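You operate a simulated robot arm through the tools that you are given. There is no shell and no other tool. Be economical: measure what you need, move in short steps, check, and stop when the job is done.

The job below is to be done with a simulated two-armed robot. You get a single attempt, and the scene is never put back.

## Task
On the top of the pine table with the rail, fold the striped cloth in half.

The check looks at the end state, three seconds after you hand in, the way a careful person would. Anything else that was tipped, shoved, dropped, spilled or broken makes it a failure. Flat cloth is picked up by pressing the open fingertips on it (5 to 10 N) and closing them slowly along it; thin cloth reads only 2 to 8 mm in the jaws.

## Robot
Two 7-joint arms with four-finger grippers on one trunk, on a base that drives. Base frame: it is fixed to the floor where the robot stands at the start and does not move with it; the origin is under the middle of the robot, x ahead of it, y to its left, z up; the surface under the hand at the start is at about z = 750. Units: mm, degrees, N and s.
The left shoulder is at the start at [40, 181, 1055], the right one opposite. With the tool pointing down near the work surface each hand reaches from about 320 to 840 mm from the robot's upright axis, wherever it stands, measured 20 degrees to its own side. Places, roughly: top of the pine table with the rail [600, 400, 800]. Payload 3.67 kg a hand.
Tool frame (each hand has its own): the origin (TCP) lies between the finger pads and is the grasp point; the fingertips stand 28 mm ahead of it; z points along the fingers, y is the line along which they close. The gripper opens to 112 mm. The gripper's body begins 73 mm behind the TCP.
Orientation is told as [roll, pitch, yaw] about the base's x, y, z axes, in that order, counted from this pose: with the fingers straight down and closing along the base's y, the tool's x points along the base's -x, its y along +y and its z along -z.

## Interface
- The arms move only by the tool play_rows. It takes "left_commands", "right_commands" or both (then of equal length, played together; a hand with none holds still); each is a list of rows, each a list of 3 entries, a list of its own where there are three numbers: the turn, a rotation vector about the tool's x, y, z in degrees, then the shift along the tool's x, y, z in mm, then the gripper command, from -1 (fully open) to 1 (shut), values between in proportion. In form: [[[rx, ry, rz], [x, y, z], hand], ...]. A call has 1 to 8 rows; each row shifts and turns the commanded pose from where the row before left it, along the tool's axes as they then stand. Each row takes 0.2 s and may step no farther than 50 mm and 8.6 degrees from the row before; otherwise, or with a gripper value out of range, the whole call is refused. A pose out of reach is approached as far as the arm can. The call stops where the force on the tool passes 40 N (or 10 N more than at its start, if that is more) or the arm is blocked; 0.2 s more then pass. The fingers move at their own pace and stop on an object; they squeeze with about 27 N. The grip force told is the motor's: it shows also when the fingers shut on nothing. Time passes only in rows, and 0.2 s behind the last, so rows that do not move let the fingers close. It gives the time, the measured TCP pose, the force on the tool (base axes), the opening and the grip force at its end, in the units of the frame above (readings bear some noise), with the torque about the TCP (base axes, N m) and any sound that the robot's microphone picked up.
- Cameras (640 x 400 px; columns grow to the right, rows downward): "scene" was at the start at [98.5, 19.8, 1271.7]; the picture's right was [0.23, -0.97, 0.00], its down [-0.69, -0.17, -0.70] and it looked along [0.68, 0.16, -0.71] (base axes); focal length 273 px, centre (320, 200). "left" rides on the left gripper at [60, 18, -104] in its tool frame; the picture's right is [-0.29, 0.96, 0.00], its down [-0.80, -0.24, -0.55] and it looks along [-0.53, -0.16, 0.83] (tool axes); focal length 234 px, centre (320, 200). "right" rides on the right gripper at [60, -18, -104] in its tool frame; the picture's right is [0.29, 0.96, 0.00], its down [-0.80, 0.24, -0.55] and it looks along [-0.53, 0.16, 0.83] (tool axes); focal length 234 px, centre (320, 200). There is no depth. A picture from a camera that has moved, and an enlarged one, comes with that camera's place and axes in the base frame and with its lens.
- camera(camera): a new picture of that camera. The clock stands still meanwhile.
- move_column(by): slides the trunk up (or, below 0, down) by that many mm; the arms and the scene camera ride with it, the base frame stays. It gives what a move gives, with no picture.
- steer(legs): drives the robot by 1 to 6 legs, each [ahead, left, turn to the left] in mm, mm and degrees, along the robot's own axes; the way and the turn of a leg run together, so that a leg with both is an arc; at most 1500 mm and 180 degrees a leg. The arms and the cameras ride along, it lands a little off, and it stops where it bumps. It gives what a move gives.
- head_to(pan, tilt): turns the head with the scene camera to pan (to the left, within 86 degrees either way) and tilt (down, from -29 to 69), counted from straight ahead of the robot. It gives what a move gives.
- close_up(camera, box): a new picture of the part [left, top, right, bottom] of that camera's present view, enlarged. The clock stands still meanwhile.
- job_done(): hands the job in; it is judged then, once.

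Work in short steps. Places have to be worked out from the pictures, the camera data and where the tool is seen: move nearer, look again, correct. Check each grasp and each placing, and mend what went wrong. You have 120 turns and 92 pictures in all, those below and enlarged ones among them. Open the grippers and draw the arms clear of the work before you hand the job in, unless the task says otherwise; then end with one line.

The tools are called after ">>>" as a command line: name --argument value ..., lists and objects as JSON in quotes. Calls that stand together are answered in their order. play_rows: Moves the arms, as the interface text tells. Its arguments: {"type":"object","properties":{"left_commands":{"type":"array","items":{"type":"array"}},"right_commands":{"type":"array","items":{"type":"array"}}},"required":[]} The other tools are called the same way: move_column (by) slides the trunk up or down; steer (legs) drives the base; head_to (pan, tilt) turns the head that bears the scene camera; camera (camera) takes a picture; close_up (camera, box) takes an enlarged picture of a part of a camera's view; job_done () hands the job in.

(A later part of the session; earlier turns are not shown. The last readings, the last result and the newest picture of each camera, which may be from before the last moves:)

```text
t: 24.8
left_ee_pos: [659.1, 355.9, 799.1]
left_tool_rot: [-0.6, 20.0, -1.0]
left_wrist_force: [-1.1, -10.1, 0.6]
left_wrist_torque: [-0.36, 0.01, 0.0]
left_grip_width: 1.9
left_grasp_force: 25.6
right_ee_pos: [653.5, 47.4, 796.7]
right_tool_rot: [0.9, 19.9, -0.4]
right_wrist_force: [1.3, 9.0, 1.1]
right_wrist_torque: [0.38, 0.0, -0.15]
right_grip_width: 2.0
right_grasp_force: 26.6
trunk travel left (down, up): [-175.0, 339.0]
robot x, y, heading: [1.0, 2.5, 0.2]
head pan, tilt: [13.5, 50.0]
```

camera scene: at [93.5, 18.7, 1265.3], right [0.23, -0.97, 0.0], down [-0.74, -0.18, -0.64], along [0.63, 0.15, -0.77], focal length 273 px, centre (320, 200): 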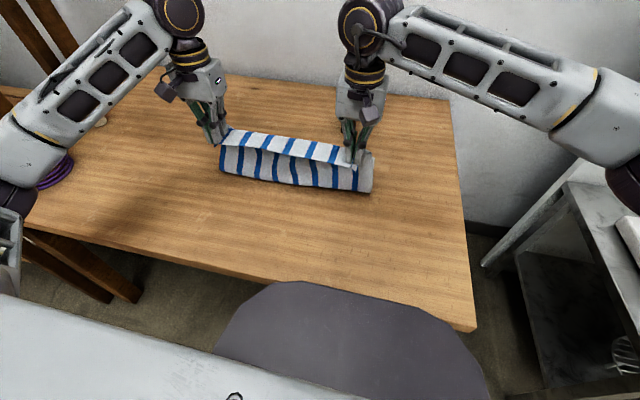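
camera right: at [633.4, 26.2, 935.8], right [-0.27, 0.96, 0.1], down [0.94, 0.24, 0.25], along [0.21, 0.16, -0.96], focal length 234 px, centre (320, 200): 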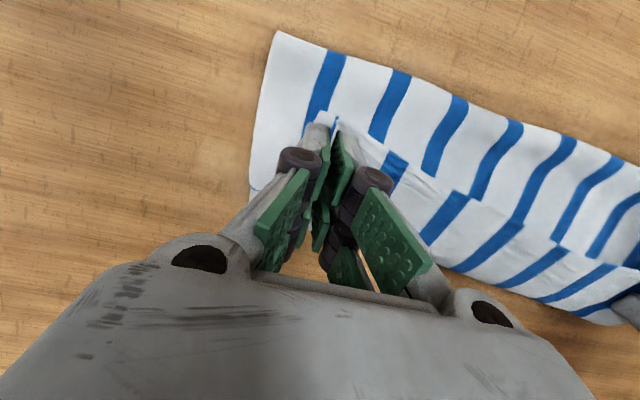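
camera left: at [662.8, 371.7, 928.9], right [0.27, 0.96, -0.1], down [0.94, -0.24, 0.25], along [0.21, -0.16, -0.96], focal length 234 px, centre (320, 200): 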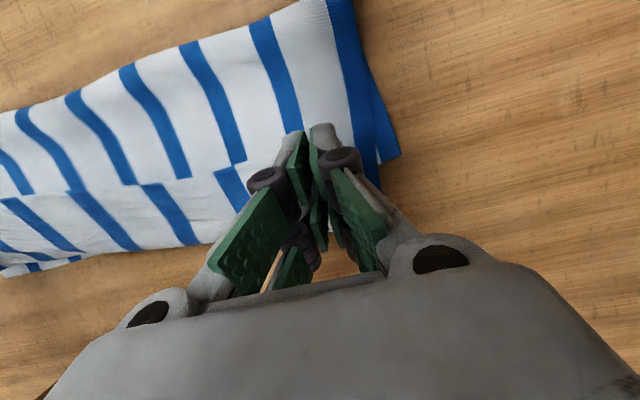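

Now I relax the left by 5 mm, then open both gently to release the hem here.

>>> play_rows --left_commands '[[[0, 0, 0], [0, -5, 0], 1], [[0, 0, 0], [0, 0, 3], 1], [[0, 0, 0], [0, 0, 0], 0.8], [[0, 0, 0], [0, 0, 0], 0.6], [[0, 0, 0], [0, 0, 0], 0.6]]' --right_commands '[[[0, 0, 0], [0, 0, 0], 1], [[0, 0, 0], [0, 0, 3], 1], [[0, 0, 0], [0, 0, 0], 0.8], [[0, 0, 0], [0, 0, 0], 0.6], [[0, 0, 0], [0, 0, 0], 0.6]]'

>>> close_up --camera "scene" --box '[170, 60, 410, 210]'

>>> camera --camera "left"

>>> camera --camera "right"

```text
t: 26.0
left_ee_pos: [658.6, 352.1, 797.0]
left_tool_rot: [-0.7, 20.0, -0.9]
left_wrist_force: [0.1, -0.4, 0.6]
left_wrist_torque: [0.02, -0.01, 0.0]
left_grip_width: 22.6
left_grasp_force: 0.0
right_ee_pos: [651.7, 47.5, 793.9]
right_tool_rot: [0.8, 20.1, -0.3]
right_wrist_force: [-0.8, -0.7, 0.3]
right_wrist_torque: [0.01, -0.04, -0.02]
right_grip_width: 22.3
right_grasp_force: 0.1
trunk travel left (down, up): [-175.0, 339.0]
robot x, y, heading: [1.5, 0.0, -0.1]
head pan, tilt: [13.5, 50.0]
```

```text
2.67 times, centred on (290, 135) of scene
camera zoom: at [94.4, 18.9, 1265.2], right [0.23, -0.97, 0.0], down [-0.75, -0.18, -0.64], along [0.62, 0.15, -0.77], focal length 727 px, centre (400, 373)
```

zoom: 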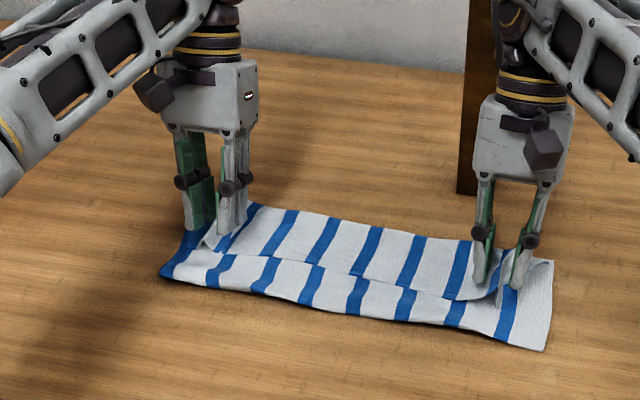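

```text
62 pictures are left
camera left: at [638.0, 372.0, 914.6], right [0.28, 0.95, -0.11], down [0.94, -0.25, 0.25], along [0.21, -0.17, -0.96], focal length 234 px, centre (320, 200)
```

left: 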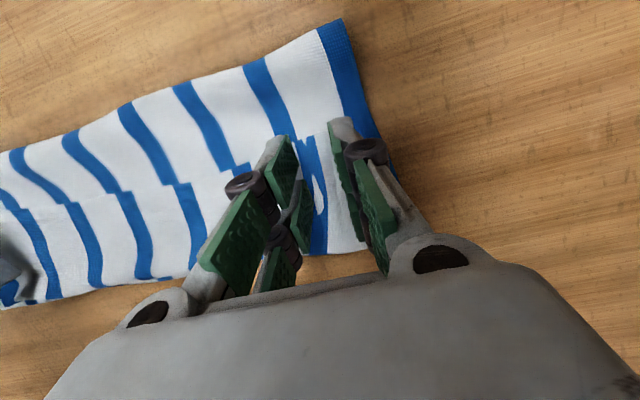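

```text
61 pictures are left
camera right: at [630.8, 26.7, 912.9], right [-0.26, 0.96, 0.11], down [0.94, 0.23, 0.25], along [0.22, 0.17, -0.96], focal length 234 px, centre (320, 200)
```

right: 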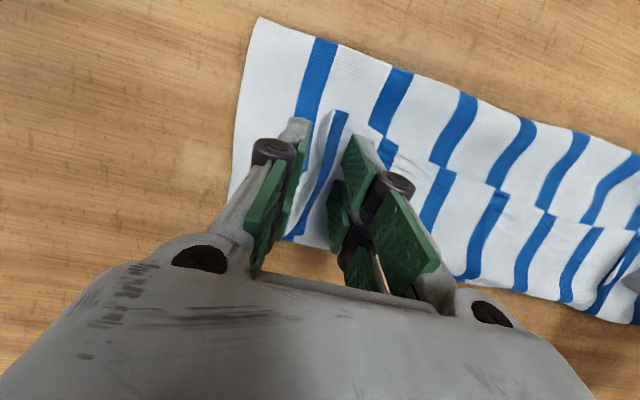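

Released: the hem is turned back on top by about 65 mm. I'm drawing the hands up along their own axes for a clear look.

>>> play_rows --left_commands '[[[0, 0, 0], [0, 0, 0], 0.4], [[0, 0, 0], [0, 0, -20], 0.4], [[0, 0, 0], [0, 0, -40], 0.4], [[0, -8, 0], [20, 40, -20], 0.4], [[0, -8, 0], [40, 0, -20], 0.4], [[0, -4, 0], [40, 0, 0], 0.4], [[0, 0, 0], [40, 0, 0], 0.4]]' --right_commands '[[[0, 0, 0], [0, 0, 0], 0.4], [[0, 0, 0], [0, 0, -20], 0.4], [[0, 0, 0], [0, 0, -40], 0.4], [[0, -8, 0], [20, -40, -20], 0.4], [[0, -8, 0], [40, -20, -20], 0.4], [[0, -4, 0], [40, -20, 0], 0.4], [[0, 0, 0], [40, 0, 0], 0.4]]'

>>> close_up --camera "scene" --box '[170, 60, 410, 210]'

>>> camera --camera "right"

>>> camera --camera "left"

```text
t: 27.8
left_ee_pos: [551.2, 393.7, 908.5]
left_tool_rot: [-0.7, 0.0, -0.4]
left_wrist_force: [-0.2, 0.7, -0.2]
left_wrist_torque: [0.0, 0.02, -0.02]
left_grip_width: 33.4
left_grasp_force: 0.0
right_ee_pos: [578.2, -59.2, 901.7]
right_tool_rot: [1.1, 1.9, -9.7]
right_wrist_force: [-0.3, 0.2, -0.3]
right_wrist_torque: [-0.05, 0.02, 0.0]
right_grip_width: 33.5
right_grasp_force: 0.1
right hand out of reach, approached as far as the arm can: row 2, 3
trunk travel left (down, up): [-175.0, 339.0]
robot x, y, heading: [-2.5, -1.2, -0.1]
head pan, tilt: [13.5, 50.0]
stopped in row 7 (right hand): the arm was blocked; the commanded pose is now the measured one
```

```text
2.67 times, centred on (290, 135) of scene
camera zoom: at [94.2, 20.4, 1265.2], right [0.23, -0.97, 0.0], down [-0.74, -0.18, -0.64], along [0.62, 0.15, -0.77], focal length 727 px, centre (400, 373)
```

zoom: 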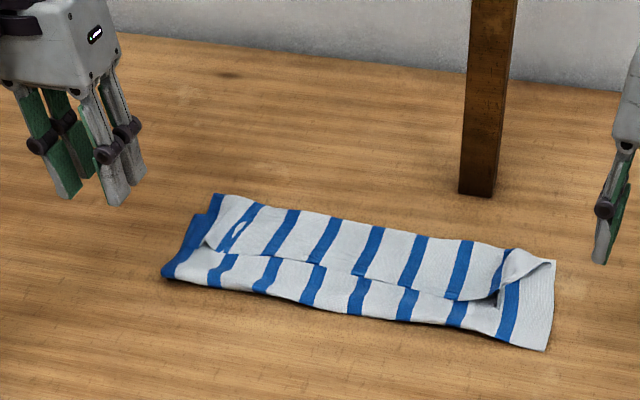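

```text
59 pictures are left
camera right: at [519.4, -70.3, 1007.4], right [-0.12, 0.99, 0.03], down [0.84, 0.09, 0.53], along [0.53, 0.09, -0.85], focal length 234 px, centre (320, 200)
```

right: 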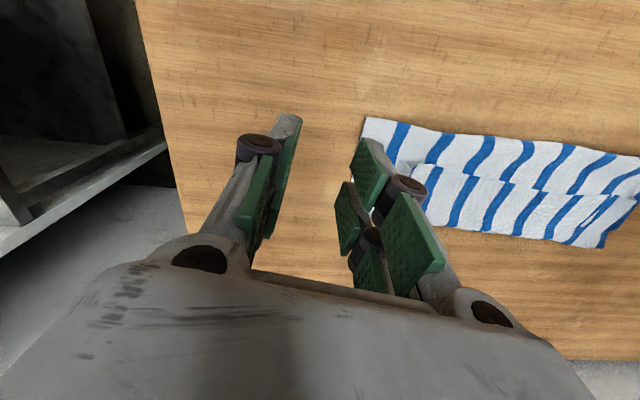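

```text
58 pictures are left
camera left: at [492.1, 415.3, 1012.9], right [0.3, 0.95, -0.01], down [0.79, -0.24, 0.56], along [0.53, -0.18, -0.83], focal length 234 px, centre (320, 200)
```

left: 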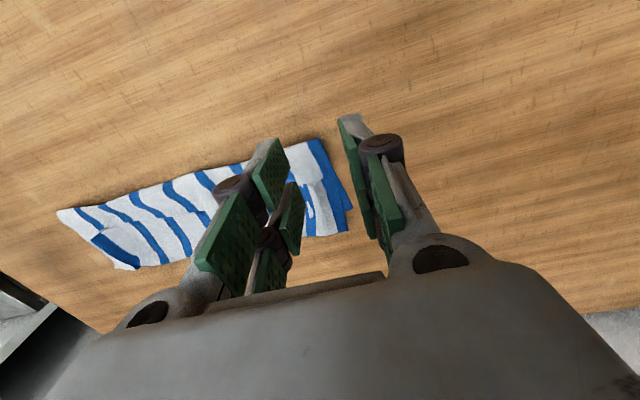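

The hem corner pieces sit on top, with the right corner curled up. It's effectively a Z-fold with the bend at x 575 rather than 520, so I'll open the cloth out again and redo it with a better edge pinch, closing along x at the hem. First I need a closer look at the hem corners.

>>> play_rows --right_commands '[[[0, 0, 0], [0, 0, -20], 0.2], [[0, -1, -5], [0, 20, -10], 0.2], [[0, -1, -5], [0, 30, 0], 0.2], [[0, 0, 0], [0, 30, 0], 0.2], [[0, 0, 0], [0, 0, 0], 0.2]]'

>>> close_up --camera "scene" --box '[220, 110, 400, 210]'

>>> camera --camera "right"

```text
t: 29.0
left_ee_pos: [551.4, 391.3, 909.2]
left_tool_rot: [-0.7, 0.0, -0.6]
left_wrist_force: [0.1, -0.4, 0.7]
left_wrist_torque: [0.01, -0.01, -0.01]
left_grip_width: 33.9
left_grasp_force: 0.1
right_ee_pos: [584.0, 19.0, 932.2]
right_tool_rot: [1.3, -0.4, 0.3]
right_wrist_force: [-0.2, -0.9, 0.9]
right_wrist_torque: [-0.01, -0.06, 0.0]
right_grip_width: 44.9
right_grasp_force: 0.0
trunk travel left (down, up): [-175.0, 339.0]
robot x, y, heading: [-0.7, -2.6, -0.3]
head pan, tilt: [13.5, 50.0]
```

```text
3.56 times, centred on (310, 160) of scene
camera zoom: at [94.2, 18.1, 1265.2], right [0.23, -0.97, 0.0], down [-0.74, -0.18, -0.64], along [0.62, 0.15, -0.77], focal length 970 px, centre (356, 342)
```

zoom: 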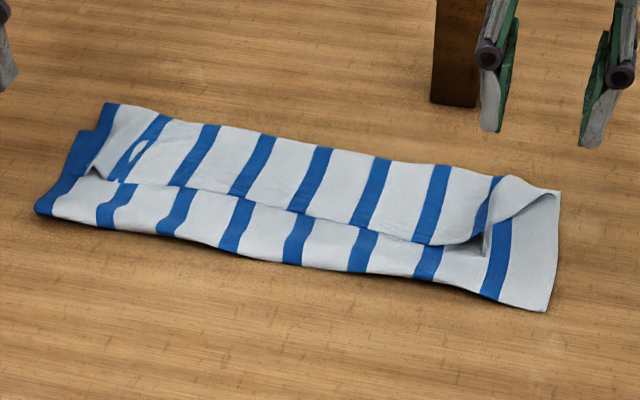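

```text
56 pictures are left
camera right: at [523.4, -2.9, 1036.6], right [-0.29, 0.96, 0.02], down [0.79, 0.23, 0.56], along [0.53, 0.18, -0.83], focal length 234 px, centre (320, 200)
```

right: 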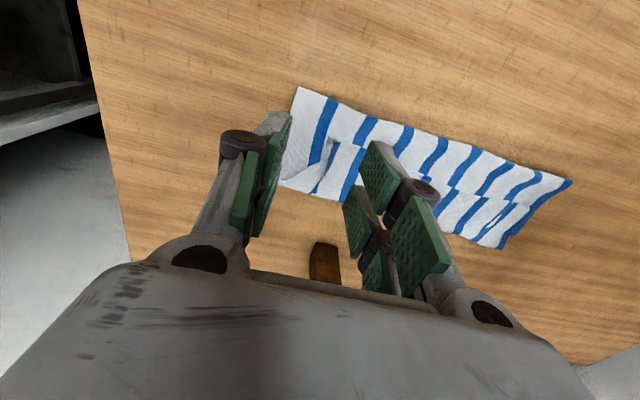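

The hem's old pinch rucks stand up slightly and could serve as handles. I'm zooming in on both.

>>> close_up --camera "scene" --box '[225, 130, 285, 168]'

>>> close_up --camera "scene" --box '[330, 150, 390, 188]'

```text
10.53 times, centred on (255, 149) of scene
camera zoom: at [94.2, 18.1, 1265.2], right [0.23, -0.97, 0.0], down [-0.74, -0.18, -0.64], along [0.62, 0.15, -0.77], focal length 2871 px, centre (1004, 737)
```

zoom: 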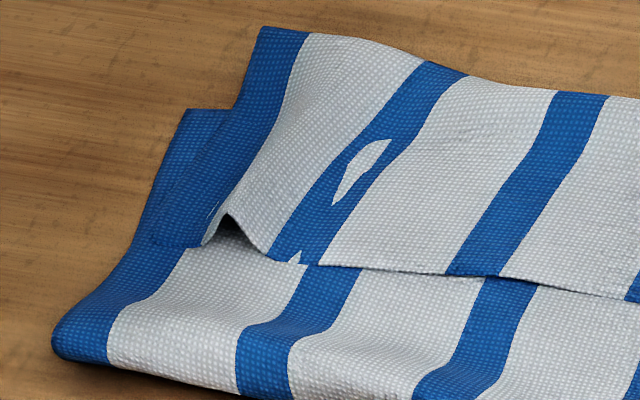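

```text
10.53 times, centred on (360, 169) of scene
camera zoom: at [94.2, 18.1, 1265.2], right [0.23, -0.97, 0.0], down [-0.74, -0.18, -0.64], along [0.62, 0.15, -0.77], focal length 2871 px, centre (-101, 526)
```

zoom: 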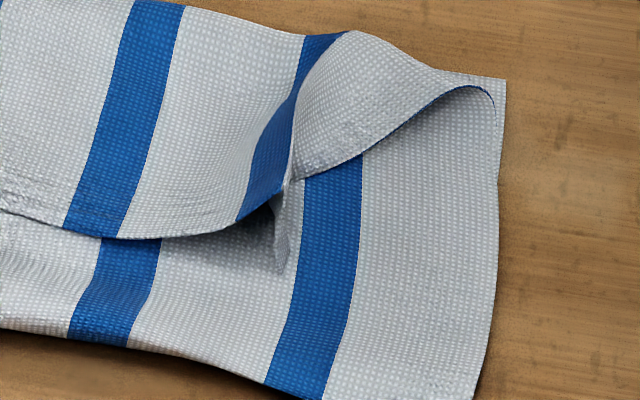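

Both rucks are graspable: left at about (622–650, 356), right at about (617–650, 47). I'm moving the hands over them with a 45 mm opening and coming down to just above the layers.

>>> play_rows --left_commands '[[[0, 0, 0], [-43, -18, 0], 0.2], [[0, 0, 0], [-43, -18, 0], 0.2], [[0, 0, 0], [0, 0, 31], 0.2], [[0, 0, 0], [0, 0, 31], 0.2], [[0, 0, 0], [0, 0, 31], 0.2], [[0, 0, 0], [0, 0, 28], 0.2], [[0, 0, 0], [0, 0, 0], 0.2]]' --right_commands '[[[0, 0, 0], [-25, 14.5, 0], 0.2], [[0, 0, 0], [-25, 14.5, 0], 0.2], [[0, 0, 0], [0, 0, 36], 0.2], [[0, 0, 0], [0, 0, 36], 0.2], [[0, 0, 0], [0, 0, 36], 0.2], [[0, 0, 0], [0, 0, 36], 0.2], [[0, 0, 0], [0, 0, 0], 0.2]]'

>>> close_up --camera "scene" --box '[220, 110, 400, 210]'

```text
t: 30.6
left_ee_pos: [636.4, 354.8, 789.8]
left_tool_rot: [-0.7, -0.1, -0.6]
left_wrist_force: [-0.3, 0.5, -0.1]
left_wrist_torque: [0.01, 0.0, 0.01]
left_grip_width: 44.9
left_grasp_force: 0.1
right_ee_pos: [635.3, 51.9, 790.8]
right_tool_rot: [1.3, -0.5, 0.3]
right_wrist_force: [-0.8, 0.5, 0.0]
right_wrist_torque: [0.01, 0.0, -0.01]
right_grip_width: 44.7
right_grasp_force: 0.0
trunk travel left (down, up): [-175.0, 339.0]
robot x, y, heading: [3.0, -2.0, -0.1]
head pan, tilt: [13.5, 50.0]
```

```text
3.56 times, centred on (310, 160) of scene
camera zoom: at [93.7, 18.7, 1265.3], right [0.23, -0.97, 0.0], down [-0.74, -0.18, -0.64], along [0.63, 0.15, -0.77], focal length 970 px, centre (356, 342)
```

zoom: 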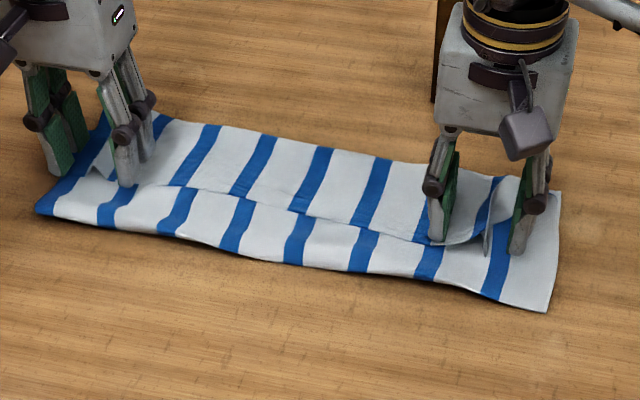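

Both hands straddle the rucks. I'm going down 5 mm and closing.

>>> play_rows --left_commands '[[[0, 0, 0], [0, 0, 3], 0.2], [[0, 0, 0], [0, 0, 3], 0.3], [[0, 0, 0], [0, 0, 0], 0.5], [[0, 0, 0], [0, 0, 0], 0.7], [[0, 0, 0], [0, 0, 0], 0.85], [[0, 0, 0], [0, 0, 0], 1], [[0, 0, 0], [0, 0, 0], 1]]' --right_commands '[[[0, 0, 0], [0, 0, 3], 0.2], [[0, 0, 0], [0, 0, 3], 0.3], [[0, 0, 0], [0, 0, 0], 0.5], [[0, 0, 0], [0, 0, 0], 0.7], [[0, 0, 0], [0, 0, 0], 0.85], [[0, 0, 0], [0, 0, 0], 1], [[0, 0, 0], [0, 0, 0], 1]]'

>>> close_up --camera "scene" --box '[220, 110, 400, 210]'

```text
t: 32.2
left_ee_pos: [638.3, 353.6, 784.1]
left_tool_rot: [-0.7, -0.1, -0.8]
left_wrist_force: [-1.4, -17.5, 1.3]
left_wrist_torque: [-0.55, 0.01, -0.34]
left_grip_width: 4.1
left_grasp_force: 26.9
right_ee_pos: [634.6, 52.8, 784.6]
right_tool_rot: [1.5, -0.4, 0.4]
right_wrist_force: [1.0, 17.2, -0.2]
right_wrist_torque: [0.51, 0.01, 0.06]
right_grip_width: 2.4
right_grasp_force: 26.6
trunk travel left (down, up): [-175.0, 339.0]
robot x, y, heading: [-0.5, 1.3, 0.1]
head pan, tilt: [13.5, 50.0]
```

```text
3.56 times, centred on (310, 160) of scene
camera zoom: at [94.3, 18.9, 1265.2], right [0.23, -0.97, 0.0], down [-0.74, -0.18, -0.64], along [0.62, 0.15, -0.77], focal length 970 px, centre (356, 342)
```

zoom: 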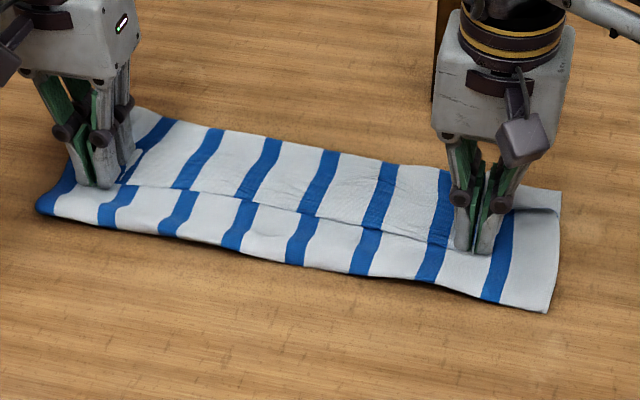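

Both hold, with about 17 N of tension between them. I'm relaxing the hands inward, lifting slightly and drawing the hem back toward the robot to unfold.

>>> play_rows --left_commands '[[[0, 0, 0], [0, -6, 0], 1], [[0, 0, 0], [10, 0, -20], 1], [[0, 0, 0], [25, 0, -20], 1], [[0, 0, 0], [30, 0, -10], 1], [[0, 0, 0], [30, 0, 0], 1], [[0, 0, 0], [0, 0, 0], 1]]' --right_commands '[[[0, 0, 0], [0, 4, 0], 1], [[0, 0, 0], [10, 0, -20], 1], [[0, 0, 0], [25, 0, -20], 1], [[0, 0, 0], [30, 0, -10], 1], [[0, 0, 0], [30, 0, 0], 1], [[0, 0, 0], [0, 0, 0], 1]]'

>>> close_up --camera "scene" --box '[180, 90, 420, 240]'

```text
t: 33.6
left_ee_pos: [542.7, 349.3, 833.4]
left_tool_rot: [-0.7, 0.0, -0.5]
left_wrist_force: [-0.2, -13.8, 0.3]
left_wrist_torque: [-0.45, 0.04, -0.27]
left_grip_width: 1.9
left_grasp_force: 27.0
right_ee_pos: [539.9, 54.5, 832.6]
right_tool_rot: [1.4, -0.3, 0.2]
right_wrist_force: [1.7, 14.8, -0.4]
right_wrist_torque: [0.42, -0.01, 0.08]
right_grip_width: 1.8
right_grasp_force: 25.6
trunk travel left (down, up): [-175.0, 339.0]
robot x, y, heading: [2.2, -1.1, 0.2]
head pan, tilt: [13.5, 50.0]
```

```text
2.67 times, centred on (300, 165) of scene
camera zoom: at [95.1, 18.8, 1265.1], right [0.23, -0.97, 0.0], down [-0.75, -0.18, -0.64], along [0.62, 0.15, -0.77], focal length 727 px, centre (373, 293)
```

zoom: 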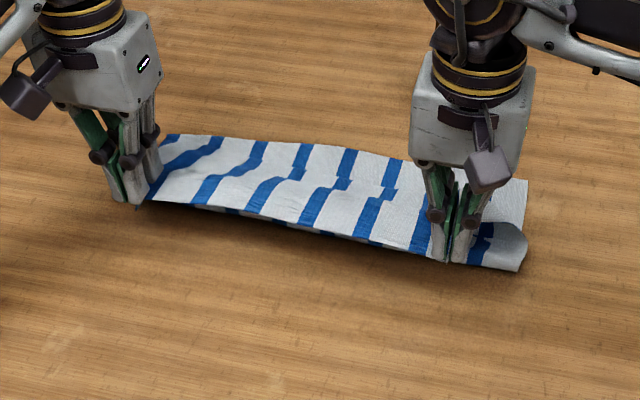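

It's unfolding. I'm slackening the tension a bit more and continuing back and down to about x 375.

>>> play_rows --left_commands '[[[0, 0, 0], [28, -3, 0], 1], [[0, 0, 0], [28, -1, 0], 1], [[0, 0, 0], [28, 0, 5], 1], [[0, 0, 0], [28, 0, 10], 1], [[0, 0, 0], [28, 0, 14], 1], [[0, 0, 0], [25, 0, 14], 1], [[0, 0, 0], [0, 0, 0], 1]]' --right_commands '[[[0, 0, 0], [28, 3, 0], 1], [[0, 0, 0], [28, 0, 0], 1], [[0, 0, 0], [28, 0, 5], 1], [[0, 0, 0], [28, 0, 10], 1], [[0, 0, 0], [28, 0, 14], 1], [[0, 0, 0], [25, 0, 14], 1], [[0, 0, 0], [0, 0, 0], 1]]'

>>> close_up --camera "scene" --box '[160, 110, 420, 280]'

```text
t: 35.2
left_ee_pos: [376.9, 347.1, 790.6]
left_tool_rot: [-0.8, -0.1, -0.6]
left_wrist_force: [0.6, -2.7, 1.3]
left_wrist_torque: [-0.08, 0.01, -0.07]
left_grip_width: 1.9
left_grasp_force: 27.8
right_ee_pos: [375.1, 56.6, 789.2]
right_tool_rot: [1.3, -0.3, 0.3]
right_wrist_force: [0.7, 2.2, 0.4]
right_wrist_torque: [0.09, -0.01, 0.01]
right_grip_width: 2.1
right_grasp_force: 27.9
trunk travel left (down, up): [-175.0, 339.0]
robot x, y, heading: [0.0, -0.9, 0.1]
head pan, tilt: [13.5, 50.0]
```

```text
2.35 times, centred on (290, 195) of scene
camera zoom: at [94.7, 18.8, 1265.2], right [0.23, -0.97, 0.0], down [-0.75, -0.18, -0.64], along [0.62, 0.15, -0.77], focal length 642 px, centre (391, 212)
```

zoom: 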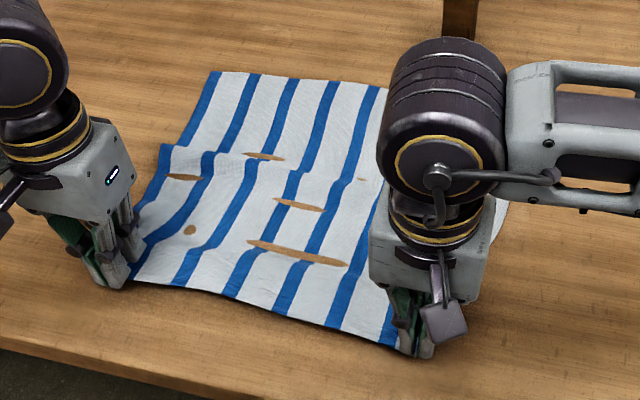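

Nearly flat, with only a ruck remaining near the middle. I'm pulling 25 mm further back, low down, to take it out.

>>> play_rows --left_commands '[[[0, 0, 0], [10, 0, 5], 1], [[0, 0, 0], [8, 0, 0], 1], [[0, 0, 0], [7, 0, 0], 1], [[0, 0, 0], [0, 0, 0], 1]]' --right_commands '[[[0, 0, 0], [10, 0, 4], 1], [[0, 0, 0], [8, 0, 0], 1], [[0, 0, 0], [7, 0, 0], 1], [[0, 0, 0], [0, 0, 0], 1]]'

>>> close_up --camera "scene" --box '[160, 110, 420, 280]'

```text
t: 36.2
left_ee_pos: [352.1, 347.1, 784.5]
left_tool_rot: [-0.6, 0.1, -0.6]
left_wrist_force: [0.8, -3.1, -1.0]
left_wrist_torque: [-0.09, 0.03, -0.02]
left_grip_width: 2.7
left_grasp_force: 26.5
right_ee_pos: [351.3, 57.7, 784.2]
right_tool_rot: [1.2, -0.3, 0.4]
right_wrist_force: [0.0, 1.2, -0.1]
right_wrist_torque: [0.04, 0.0, 0.03]
right_grip_width: 2.5
right_grasp_force: 25.0
trunk travel left (down, up): [-175.0, 339.0]
robot x, y, heading: [0.9, -1.0, 0.0]
head pan, tilt: [13.5, 50.0]
```

```text
2.35 times, centred on (290, 195) of scene
camera zoom: at [94.4, 18.7, 1265.2], right [0.23, -0.97, 0.0], down [-0.75, -0.18, -0.64], along [0.62, 0.15, -0.77], focal length 642 px, centre (391, 212)
```

zoom: 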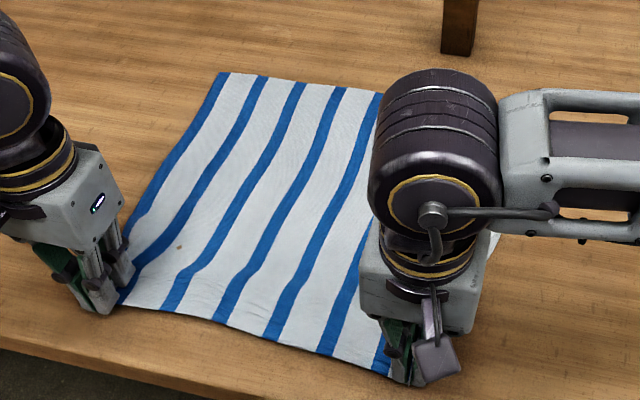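

The cloth is flat again (x about 335–690). I'm releasing the corners and lifting, so I can turn the grippers 90° for an edge pinch that closes along x.

>>> play_rows --left_commands '[[[0, 0, 0], [0, 0, 0], 0.7], [[0, 0, 0], [0, 0, 0], 0.4], [[0, 0, 0], [0, 0, 0], 0.2], [[0, 0, 0], [0, 0, -15], 0.2], [[0, 0, 0], [0, 0, -25], 0.2], [[0, 0, 8.5], [0, 0, -20], 0.2], [[0, 0, 8.5], [0, 0, -10], 0.2], [[0, 0, 8.5], [0, 0, 0], 0.2]]' --right_commands '[[[0, 0, 0], [0, 0, 0], 0.7], [[0, 0, 0], [0, 0, 0], 0.4], [[0, 0, 0], [0, 0, 0], 0.2], [[0, 0, 0], [0, 0, -15], 0.2], [[0, 0, 0], [0, 0, -25], 0.2], [[0, 0, -8.5], [0, 0, -20], 0.2], [[0, 0, -8.5], [0, 0, -10], 0.2], [[0, 0, -8.5], [0, 0, 0], 0.2]]'

>>> play_rows --left_commands '[[[0, 0, 8.5], [0, 0, 0], 0.2], [[0, 0, 8.5], [0, 0, 0], 0.2], [[0, 0, 8.5], [0, 0, 0], 0.2], [[0, 0, 8.5], [0, 0, 0], 0.2], [[0, 0, 8.5], [0, 0, 0], 0.2], [[0, 0, 8.5], [0, 0, 0], 0.2], [[0, 0, 8.5], [0, 0, 0], 0.2], [[0, 0, 5], [0, 0, 0], 0.2]]' --right_commands '[[[0, 0, -8.5], [0, 0, 0], 0.2], [[0, 0, -8.5], [0, 0, 0], 0.2], [[0, 0, -8.5], [0, 0, 0], 0.2], [[0, 0, -8.5], [0, 0, 0], 0.2], [[0, 0, -8.5], [0, 0, 0], 0.2], [[0, 0, -8.5], [0, 0, 0], 0.2], [[0, 0, -8.5], [0, 0, 0], 0.2], [[0, 0, -5], [0, 0, 0], 0.2]]'

>>> camera --camera "scene"

>>> camera --camera "left"

>>> camera --camera "right"

```text
t: 38.0
left_ee_pos: [352.0, 348.8, 857.1]
left_tool_rot: [-0.6, -0.3, -26.2]
left_wrist_force: [-0.2, 0.4, 0.8]
left_wrist_torque: [0.0, -0.01, 0.0]
left_grip_width: 45.1
left_grasp_force: 0.1
right_ee_pos: [350.0, 56.1, 855.8]
right_tool_rot: [1.1, -0.8, 26.1]
right_wrist_force: [-1.0, 0.0, -0.5]
right_wrist_torque: [0.01, 0.01, 0.02]
right_grip_width: 44.7
right_grasp_force: 0.1
trunk travel left (down, up): [-175.0, 339.0]
robot x, y, heading: [-2.9, 2.0, -0.1]
head pan, tilt: [13.5, 50.0]
```

```text
t: 39.8
left_ee_pos: [351.3, 348.0, 855.2]
left_tool_rot: [0.1, -0.7, -90.7]
left_wrist_force: [1.1, -0.5, 0.0]
left_wrist_torque: [0.03, -0.01, -0.02]
left_grip_width: 44.9
left_grasp_force: 0.2
right_ee_pos: [349.4, 56.1, 855.0]
right_tool_rot: [-0.4, -1.4, 90.5]
right_wrist_force: [0.7, 0.3, 0.0]
right_wrist_torque: [-0.03, 0.0, 0.01]
right_grip_width: 44.7
right_grasp_force: 0.0
trunk travel left (down, up): [-175.0, 339.0]
robot x, y, heading: [0.8, 1.8, 0.1]
head pan, tilt: [13.5, 50.0]
```

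```text
48 pictures are left
camera scene: at [94.1, 18.9, 1265.2], right [0.23, -0.97, 0.0], down [-0.74, -0.18, -0.64], along [0.62, 0.15, -0.77], focal length 273 px, centre (320, 200)
```

scene: 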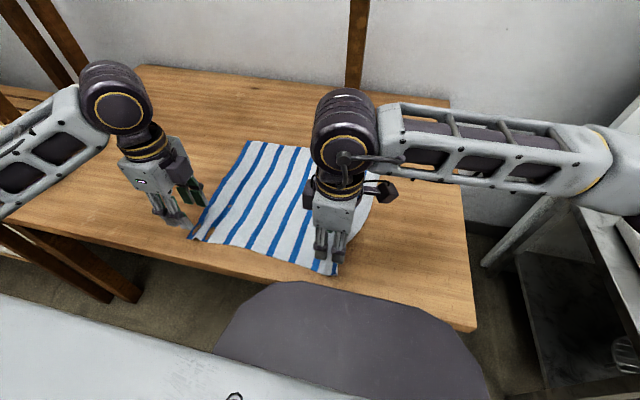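

```text
47 pictures are left
camera left: at [371.1, 410.1, 958.5], right [0.95, -0.3, 0.0], down [-0.25, -0.79, 0.56], along [-0.17, -0.54, -0.83], focal length 234 px, centre (320, 200)
```

left: 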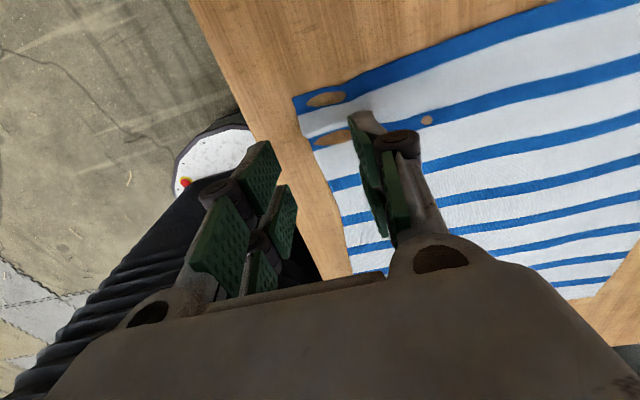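

```text
46 pictures are left
camera right: at [367.5, -7.8, 958.6], right [-0.96, -0.3, -0.01], down [-0.25, 0.78, 0.57], along [-0.16, 0.55, -0.82], focal length 234 px, centre (320, 200)
```

right: 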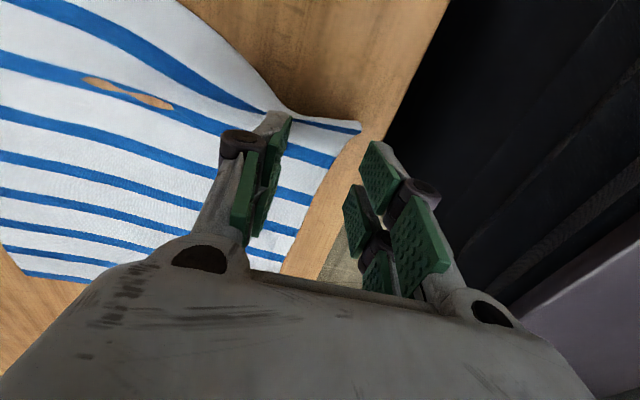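

The left corner is fine at (339, 378). The right corner is bunched into a point near (316, 46), so I'll look closer before straightening it.

>>> play_rows --right_commands '[[[0, 0, 0], [20, -30, -40], 0.2], [[0, 0, 0], [20, -30, -30], 0.2], [[0, 0, 0], [20, 0, 0], 0.2], [[0, 0, 0], [0, 0, 0], 0.2]]'

>>> close_up --camera "scene" --box '[280, 180, 400, 290]'

>>> camera --camera "right"

```text
refused: row 1 steps farther than a row can; nothing moved
```

```text
3.64 times, centred on (340, 235) of scene
camera zoom: at [94.1, 18.9, 1265.2], right [0.23, -0.97, 0.0], down [-0.74, -0.18, -0.64], along [0.62, 0.15, -0.77], focal length 992 px, centre (247, 73)
```

zoom: 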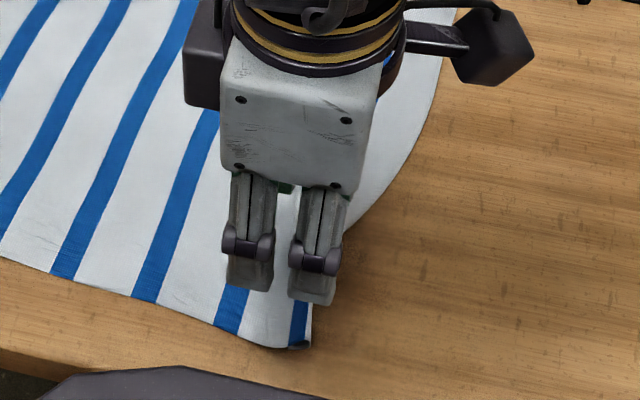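

```text
44 pictures are left
camera right: at [367.5, -7.8, 958.6], right [-0.96, -0.3, -0.01], down [-0.25, 0.78, 0.57], along [-0.16, 0.55, -0.82], focal length 234 px, centre (320, 200)
```

right: 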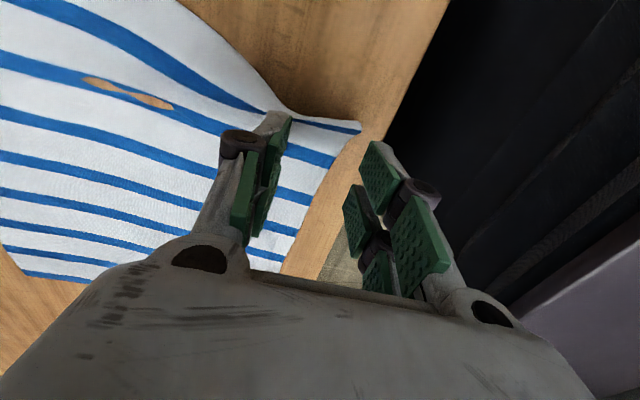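

I'm moving the right hand up and aside, in smaller steps, to see the corner.

>>> play_rows --right_commands '[[[0, 0, 0], [20, -20, -30], 0.2], [[0, 0, 0], [30, -20, -30], 0.2], [[0, 0, 0], [40, -10, 0], 0.2], [[0, 0, 0], [30, 0, 0], 0.2], [[0, 0, 0], [0, 0, 0], 0.2]]'

>>> close_up --camera "scene" --box '[180, 120, 420, 290]'

```text
t: 41.0
left_ee_pos: [351.4, 348.1, 854.9]
left_tool_rot: [0.0, -0.7, -90.7]
left_wrist_force: [0.0, -0.9, -0.1]
left_wrist_torque: [-0.01, 0.0, 0.03]
left_grip_width: 44.9
left_grasp_force: 0.2
right_ee_pos: [355.5, 41.0, 862.3]
right_tool_rot: [-0.4, -1.3, 90.2]
right_wrist_force: [-0.2, -0.1, 0.4]
right_wrist_torque: [-0.01, -0.01, 0.03]
right_grip_width: 44.8
right_grasp_force: 0.0
right hand out of reach, approached as far as the arm can: row 1, 2, 3, 4
trunk travel left (down, up): [-175.0, 339.0]
robot x, y, heading: [3.5, -1.9, 0.0]
head pan, tilt: [13.5, 50.0]
```

```text
2.35 times, centred on (300, 205) of scene
camera zoom: at [94.2, 19.0, 1265.2], right [0.23, -0.97, 0.0], down [-0.74, -0.18, -0.64], along [0.62, 0.15, -0.77], focal length 642 px, centre (367, 188)
```

zoom: 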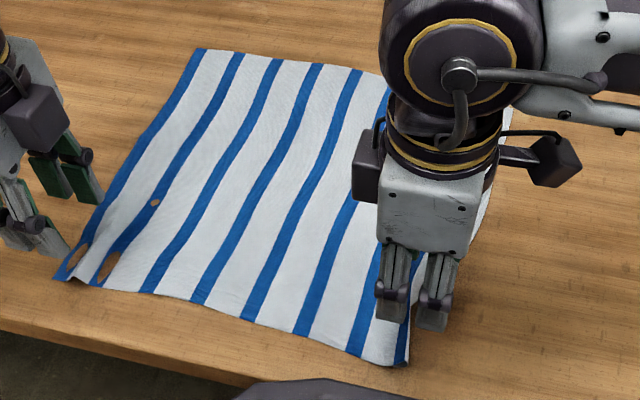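

With yaw 90 the right hand is at a joint limit this close in. I'm turning the right gripper back and clearing it to the right so I can see the corner.

>>> play_rows --right_commands '[[[0, 0, 8.5], [0, 0, 0], 0.2], [[0, 0, 8.5], [0, 0, 0], 0.2], [[0, 0, 8.5], [0, 0, 0], 0.2], [[0, 0, 8.5], [0, 0, 0], 0.2], [[0, 0, 8.5], [0, 0, 0], 0.2], [[0, 0, 8.5], [0, 0, 0], 0.2], [[0, 0, 8.5], [0, 0, 0], 0.2], [[0, 0, 8.5], [0, 0, 0], 0.2]]'

>>> play_rows --right_commands '[[[0, 0, 8.5], [0, 0, 0], 0.2], [[0, 0, 8.5], [0, 0, 0], 0.2], [[0, 0, 5], [0, 0, 0], 0.2], [[0, 0, 0], [0, -30, 0], 0.2], [[0, 0, 0], [0, -30, 0], 0.2], [[0, 0, 0], [0, 0, 0], 0.2]]'

>>> close_up --camera "scene" --box '[180, 120, 420, 290]'

```text
t: 42.8
left_ee_pos: [352.1, 346.5, 855.4]
left_tool_rot: [0.1, -0.7, -90.6]
left_wrist_force: [0.2, 0.0, 0.4]
left_wrist_torque: [0.03, 0.03, -0.02]
left_grip_width: 44.9
left_grasp_force: 0.0
right_ee_pos: [356.2, 41.4, 863.1]
right_tool_rot: [1.1, -0.8, 22.2]
right_wrist_force: [-0.5, -0.5, 0.0]
right_wrist_torque: [0.01, -0.03, -0.02]
right_grip_width: 44.6
right_grasp_force: 0.0
trunk travel left (down, up): [-175.0, 339.0]
robot x, y, heading: [-2.6, 0.4, -0.2]
head pan, tilt: [13.5, 50.0]
```

```text
t: 44.2
left_ee_pos: [351.9, 348.0, 854.7]
left_tool_rot: [0.0, -0.8, -90.6]
left_wrist_force: [0.3, -0.4, -0.9]
left_wrist_torque: [-0.04, 0.01, 0.01]
left_grip_width: 44.8
left_grasp_force: 0.0
right_ee_pos: [356.1, -19.2, 862.4]
right_tool_rot: [1.4, -0.4, 0.3]
right_wrist_force: [0.2, 0.6, 1.2]
right_wrist_torque: [-0.04, -0.01, 0.01]
right_grip_width: 44.9
right_grasp_force: 0.0
trunk travel left (down, up): [-175.0, 339.0]
robot x, y, heading: [-2.3, 0.6, -0.2]
head pan, tilt: [13.5, 50.0]
```

```text
2.35 times, centred on (300, 205) of scene
camera zoom: at [94.3, 19.4, 1265.2], right [0.23, -0.97, 0.0], down [-0.74, -0.18, -0.64], along [0.62, 0.15, -0.77], focal length 642 px, centre (367, 188)
```

zoom: 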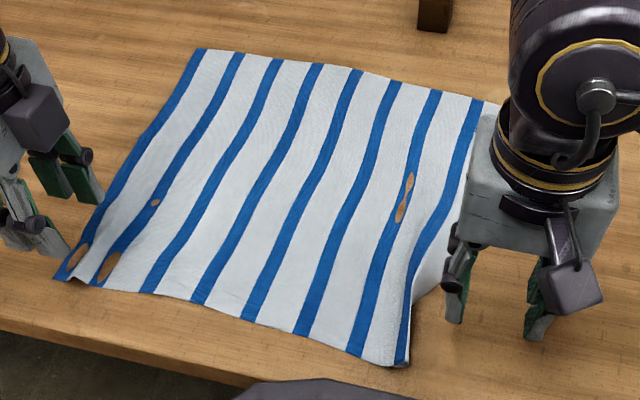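

The right margin has rolled under near the corner. I'm going to pinch the cloth slightly inboard, at about (352, 88), and lift so the margin drops free, then lay it back further out.

>>> play_rows --right_commands '[[[0, 0, 0], [2, 36, 0], 0.2], [[0, 0, 0], [2, 36, 0], 0.2], [[0, 0, 0], [0, 35, 0], 0.2], [[0, 0, 0], [0, 0, 40], 0.2], [[0, 0, 0], [0, 0, 38], 0.2], [[0, 0, 0], [0, 0, 4], 0.2], [[0, 0, 0], [0, 0, 2], 0.2], [[0, 0, 0], [0, 0, 0.8], 0.2]]'

```text
t: 46.0
left_ee_pos: [352.1, 347.8, 854.8]
left_tool_rot: [0.1, -0.7, -90.7]
left_wrist_force: [0.4, 0.4, 0.7]
left_wrist_torque: [-0.03, 0.01, -0.01]
left_grip_width: 44.6
left_grasp_force: 0.1
right_ee_pos: [350.8, 89.8, 779.9]
right_tool_rot: [1.3, -0.4, 0.3]
right_wrist_force: [0.5, 0.1, 0.4]
right_wrist_torque: [-0.04, 0.04, 0.01]
right_grip_width: 45.0
right_grasp_force: 0.0
trunk travel left (down, up): [-175.0, 339.0]
robot x, y, heading: [0.7, 1.9, -0.1]
head pan, tilt: [13.5, 50.0]
```

Just above contact; I'm pressing a little more.

>>> play_rows --right_commands '[[[0, 0, 0], [0, 0, 1], 0.2], [[0, 0, 0], [0, 0, 1], 0.2], [[0, 0, 0], [0, 0, 0], 0.2]]'

```text
t: 46.8
left_ee_pos: [352.5, 348.5, 856.5]
left_tool_rot: [0.1, -0.7, -90.7]
left_wrist_force: [-0.9, -0.4, 0.5]
left_wrist_torque: [0.0, 0.02, 0.0]
left_grip_width: 45.1
left_grasp_force: 0.1
right_ee_pos: [352.5, 89.7, 778.6]
right_tool_rot: [1.3, -0.6, 0.4]
right_wrist_force: [1.8, -1.5, 16.9]
right_wrist_torque: [-0.52, 0.13, 0.1]
right_grip_width: 46.9
right_grasp_force: 1.3
trunk travel left (down, up): [-175.0, 339.0]
robot x, y, heading: [-1.8, 2.8, 0.2]
head pan, tilt: [13.5, 50.0]
```

It's at 17 N, so I'm easing 0.4 mm and closing slowly.

>>> play_rows --right_commands '[[[0, 0, 0], [0, 0, -0.4], 0.3], [[0, 0, 0], [0, 0, 0], 0.4], [[0, 0, 0], [0, 0, 0], 0.5], [[0, 0, 0], [0, 0, -0.3], 0.6], [[0, 0, 0], [0, 0, -0.3], 0.7], [[0, 0, 0], [0, 0, 0], 0.82], [[0, 0, 0], [0, 0, 0], 0.95], [[0, 0, 0], [0, 0, 0], 1]]'

```text
t: 48.6
left_ee_pos: [351.5, 348.1, 855.5]
left_tool_rot: [0.2, -0.6, -90.7]
left_wrist_force: [0.3, 0.0, 0.1]
left_wrist_torque: [-0.04, 0.0, 0.0]
left_grip_width: 44.7
left_grasp_force: 0.0
right_ee_pos: [350.0, 90.3, 777.9]
right_tool_rot: [1.3, -0.3, 0.4]
right_wrist_force: [1.2, -0.4, -0.4]
right_wrist_torque: [-0.04, -0.02, 0.0]
right_grip_width: 0.0
right_grasp_force: 26.8
trunk travel left (down, up): [-175.0, 339.0]
robot x, y, heading: [-1.8, -0.6, 0.1]
head pan, tilt: [13.5, 50.0]
```

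It shut empty because the pressure faded as the fingers closed. I'm reopening in place, pressing a bit deeper and closing without easing.

>>> play_rows --right_commands '[[[0, 0, 0], [0, 0, -6], 0.4], [[0, 0, 0], [0, 0, 0], 0.3], [[0, 0, 0], [0, 0, 6], 0.3], [[0, 0, 0], [0, 0, 1], 0.3], [[0, 0, 0], [0, 0, 0], 0.3]]'

>>> play_rows --right_commands '[[[0, 0, 0], [0, 0, 0.6], 0.38], [[0, 0, 0], [0, 0, 0], 0.46], [[0, 0, 0], [0, 0, 0], 0.54]]'

```text
t: 49.8
left_ee_pos: [350.9, 347.9, 856.5]
left_tool_rot: [0.1, -0.7, -90.6]
left_wrist_force: [0.3, -0.9, -0.5]
left_wrist_torque: [0.03, 0.02, -0.01]
left_grip_width: 45.1
left_grasp_force: 0.0
right_ee_pos: [352.5, 89.1, 779.9]
right_tool_rot: [1.5, -0.5, 0.2]
right_wrist_force: [0.0, -1.3, 24.0]
right_wrist_torque: [-0.71, 0.31, 0.08]
right_grip_width: 40.2
right_grasp_force: 0.6
trunk travel left (down, up): [-175.0, 339.0]
robot x, y, heading: [-1.8, 0.9, 0.2]
head pan, tilt: [13.5, 50.0]
```

```text
t: 50.3
left_ee_pos: [352.3, 346.8, 854.8]
left_tool_rot: [-0.1, -0.8, -90.6]
left_wrist_force: [-0.2, -0.3, 0.2]
left_wrist_torque: [-0.02, 0.02, 0.01]
left_grip_width: 44.7
left_grasp_force: 0.0
right_ee_pos: [352.6, 90.7, 780.0]
right_tool_rot: [1.4, -0.6, 0.3]
right_wrist_force: [-2.2, -2.5, 15.1]
right_wrist_torque: [-0.44, 0.31, -0.03]
right_grip_width: 31.6
right_grasp_force: 1.7
trunk travel left (down, up): [-175.0, 339.0]
robot x, y, heading: [0.3, -0.8, -0.1]
head pan, tilt: [13.5, 50.0]
stopped in row 2 (right hand): the force on the tool passed its limit at 42 N (the readings are from after the stop); the commanded pose is now the measured one
```

The hand has a 1.4° roll that loads one finger. I'm levelling it and continuing the close at about 15 N.

>>> play_rows --right_commands '[[[1.4, 0.4, 0], [0, 0, 0], 0.45], [[0, 0, 0], [0, 0, 0.3], 0.5]]'

>>> play_rows --right_commands '[[[0, 0, 0], [0, 0, 0], 0.56], [[0, 0, 0], [0, 0, 0], 0.62]]'

```text
t: 50.9
left_ee_pos: [351.2, 348.1, 855.4]
left_tool_rot: [0.1, -0.7, -90.7]
left_wrist_force: [0.0, 0.2, 0.4]
left_wrist_torque: [-0.02, 0.01, 0.02]
left_grip_width: 44.8
left_grasp_force: 0.2
right_ee_pos: [353.0, 90.2, 779.8]
right_tool_rot: [-0.1, -0.3, 0.4]
right_wrist_force: [2.4, -1.8, 18.3]
right_wrist_torque: [-0.45, 0.18, 0.04]
right_grip_width: 28.8
right_grasp_force: 0.1
trunk travel left (down, up): [-175.0, 339.0]
robot x, y, heading: [-1.3, 2.2, 0.2]
head pan, tilt: [13.5, 50.0]
```

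```text
t: 51.5
left_ee_pos: [352.1, 348.0, 855.4]
left_tool_rot: [0.1, -0.6, -90.6]
left_wrist_force: [0.3, 0.0, 0.4]
left_wrist_torque: [-0.03, 0.02, 0.02]
left_grip_width: 44.7
left_grasp_force: 0.0
right_ee_pos: [352.4, 89.6, 778.8]
right_tool_rot: [-0.1, -0.3, 0.3]
right_wrist_force: [1.2, -1.8, 19.9]
right_wrist_torque: [-0.35, 0.2, 0.06]
right_grip_width: 21.5
right_grasp_force: 0.1
trunk travel left (down, up): [-175.0, 339.0]
robot x, y, heading: [3.2, 2.0, -0.2]
head pan, tilt: [13.5, 50.0]
```

A good 20 N hold, so I'm closing the rest.

>>> play_rows --right_commands '[[[0, 0, 0], [0, 0, 0], 0.7], [[0, 0, 0], [0, 0, 0], 0.78], [[0, 0, 0], [0, 0, 0], 0.86], [[0, 0, 0], [0, 0, 0], 0.94], [[0, 0, 0], [0, 0, 0], 1], [[0, 0, 0], [0, 0, 0], 1]]'

>>> close_up --camera "scene" --box '[180, 120, 420, 290]'

```text
t: 52.9
left_ee_pos: [351.4, 348.1, 854.3]
left_tool_rot: [0.0, -0.8, -90.6]
left_wrist_force: [0.0, -0.8, 0.3]
left_wrist_torque: [-0.01, 0.02, 0.01]
left_grip_width: 44.7
left_grasp_force: 0.1
right_ee_pos: [352.8, 89.9, 777.7]
right_tool_rot: [-0.1, -0.1, 0.3]
right_wrist_force: [0.5, -0.4, 0.4]
right_wrist_torque: [-0.01, -0.02, -0.01]
right_grip_width: 0.0
right_grasp_force: 27.0
trunk travel left (down, up): [-175.0, 339.0]
robot x, y, heading: [-0.5, 0.6, -0.1]
head pan, tilt: [13.5, 50.0]
```

```text
2.35 times, centred on (300, 205) of scene
camera zoom: at [94.2, 18.8, 1265.2], right [0.23, -0.97, 0.0], down [-0.74, -0.18, -0.64], along [0.62, 0.15, -0.77], focal length 642 px, centre (367, 188)
```

zoom: 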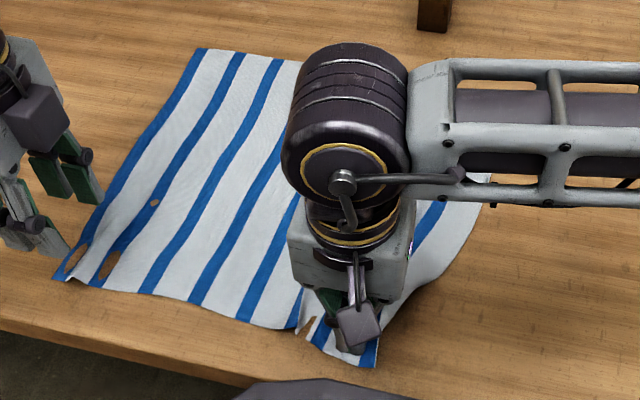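

It reads 0.0 again, though a ruck has formed under it. I'm lifting and moving aside to see.

>>> play_rows --right_commands '[[[0, 0, 0], [0, 0, -20], 1], [[0, 0, 0], [0, 0, -40], 1], [[0, 0, 0], [0, -40, -20], 1], [[0, 0, 0], [0, -45, 0], 1], [[0, 0, 0], [0, -45, 0], 1], [[0, 0, 0], [0, -30, 0], 1]]'

>>> close_up --camera "scene" --box '[180, 120, 420, 290]'

```text
t: 54.3
left_ee_pos: [352.7, 347.0, 855.5]
left_tool_rot: [0.1, -0.7, -90.6]
left_wrist_force: [-0.7, -0.6, 0.2]
left_wrist_torque: [0.02, 0.02, -0.01]
left_grip_width: 44.7
left_grasp_force: 0.1
right_ee_pos: [353.6, -72.3, 858.2]
right_tool_rot: [-0.1, -0.1, 0.5]
right_wrist_force: [0.7, 0.4, -0.3]
right_wrist_torque: [0.0, 0.02, -0.01]
right_grip_width: 0.1
right_grasp_force: 27.2
trunk travel left (down, up): [-175.0, 339.0]
robot x, y, heading: [-0.8, -0.9, -0.1]
head pan, tilt: [13.5, 50.0]
```

```text
2.35 times, centred on (300, 205) of scene
camera zoom: at [93.9, 18.2, 1265.3], right [0.23, -0.97, 0.0], down [-0.74, -0.18, -0.64], along [0.62, 0.15, -0.77], focal length 642 px, centre (367, 188)
```

zoom: 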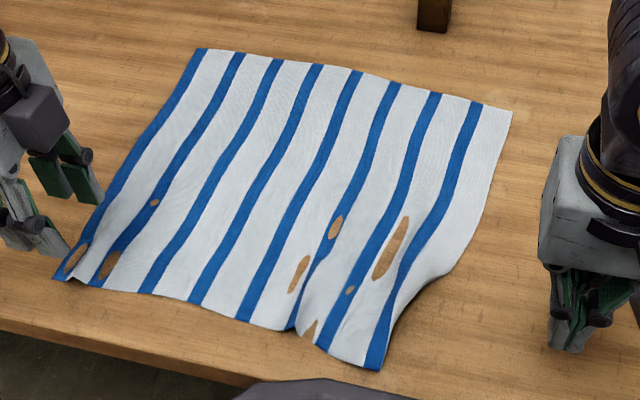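

A standing ruck is now at about (350, 130), which makes a good handle. I'll straddle it, pinch it and lift so the rolled margin can drop open.

>>> play_rows --right_commands '[[[0, 0, 0], [-1, 40, 0], 0.2], [[0, 0, 0], [-1, 40, 0], 0.2], [[0, 0, 0], [-1, 40, 0], 0.2], [[0, 0, 0], [-1, 40, 0], 0.2], [[0, 0, 0], [-1, 40, 0], 0.2], [[0, 0, 0], [0, 0, 35], 0.2], [[0, 0, 0], [0, 0, 35], 0.2], [[0, 0, 0], [0, 0, 0], 0.2]]'

>>> camera --camera "right"

```text
t: 56.1
left_ee_pos: [351.0, 347.5, 854.6]
left_tool_rot: [0.2, -0.7, -90.5]
left_wrist_force: [0.3, 0.4, 0.0]
left_wrist_torque: [0.01, -0.02, 0.0]
left_grip_width: 44.9
left_grasp_force: 0.1
right_ee_pos: [357.2, 129.0, 787.4]
right_tool_rot: [-0.1, 0.0, 0.3]
right_wrist_force: [-0.6, -0.6, -0.3]
right_wrist_torque: [0.02, 0.02, 0.01]
right_grip_width: 44.8
right_grasp_force: 0.1
trunk travel left (down, up): [-175.0, 339.0]
robot x, y, heading: [-0.1, 2.7, 0.2]
head pan, tilt: [13.5, 50.0]
```

```text
39 pictures are left
camera right: at [297.4, 110.0, 892.1], right [-0.29, 0.96, 0.0], down [0.79, 0.24, 0.56], along [0.53, 0.16, -0.83], focal length 234 px, centre (320, 200)
```

right: 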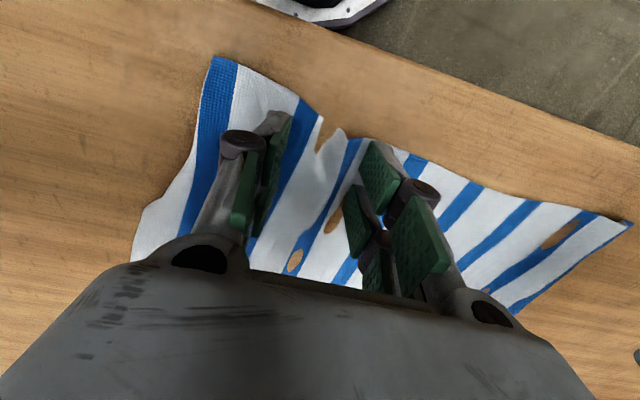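

The ruck is between the fingers. I'm lowering to light contact and closing.

>>> play_rows --right_commands '[[[0, 0, 0], [0, 0, 5], 0.2], [[0, 0, 0], [0, 0, 3], 0.2], [[0, 0, 0], [0, 0, 0.6], 0.3], [[0, 0, 0], [0, 0, 0], 0.45], [[0, 0, 0], [0, 0, 0], 0.6], [[0, 0, 0], [0, 0, 0], 0.8], [[0, 0, 0], [0, 0, 0], 1], [[0, 0, 0], [0, 0, 0], 1]]'

```text
t: 57.9
left_ee_pos: [351.9, 347.0, 855.0]
left_tool_rot: [0.1, -0.8, -90.5]
left_wrist_force: [-0.1, 0.3, -0.1]
left_wrist_torque: [-0.01, 0.01, 0.02]
left_grip_width: 44.6
left_grasp_force: 0.0
right_ee_pos: [357.5, 128.9, 779.2]
right_tool_rot: [-0.1, -0.1, 0.3]
right_wrist_force: [0.1, 0.0, -1.6]
right_wrist_torque: [0.02, 0.0, 0.0]
right_grip_width: 3.4
right_grasp_force: 30.8
trunk travel left (down, up): [-175.0, 339.0]
robot x, y, heading: [-0.5, -0.7, -0.0]
head pan, tilt: [13.5, 50.0]
```

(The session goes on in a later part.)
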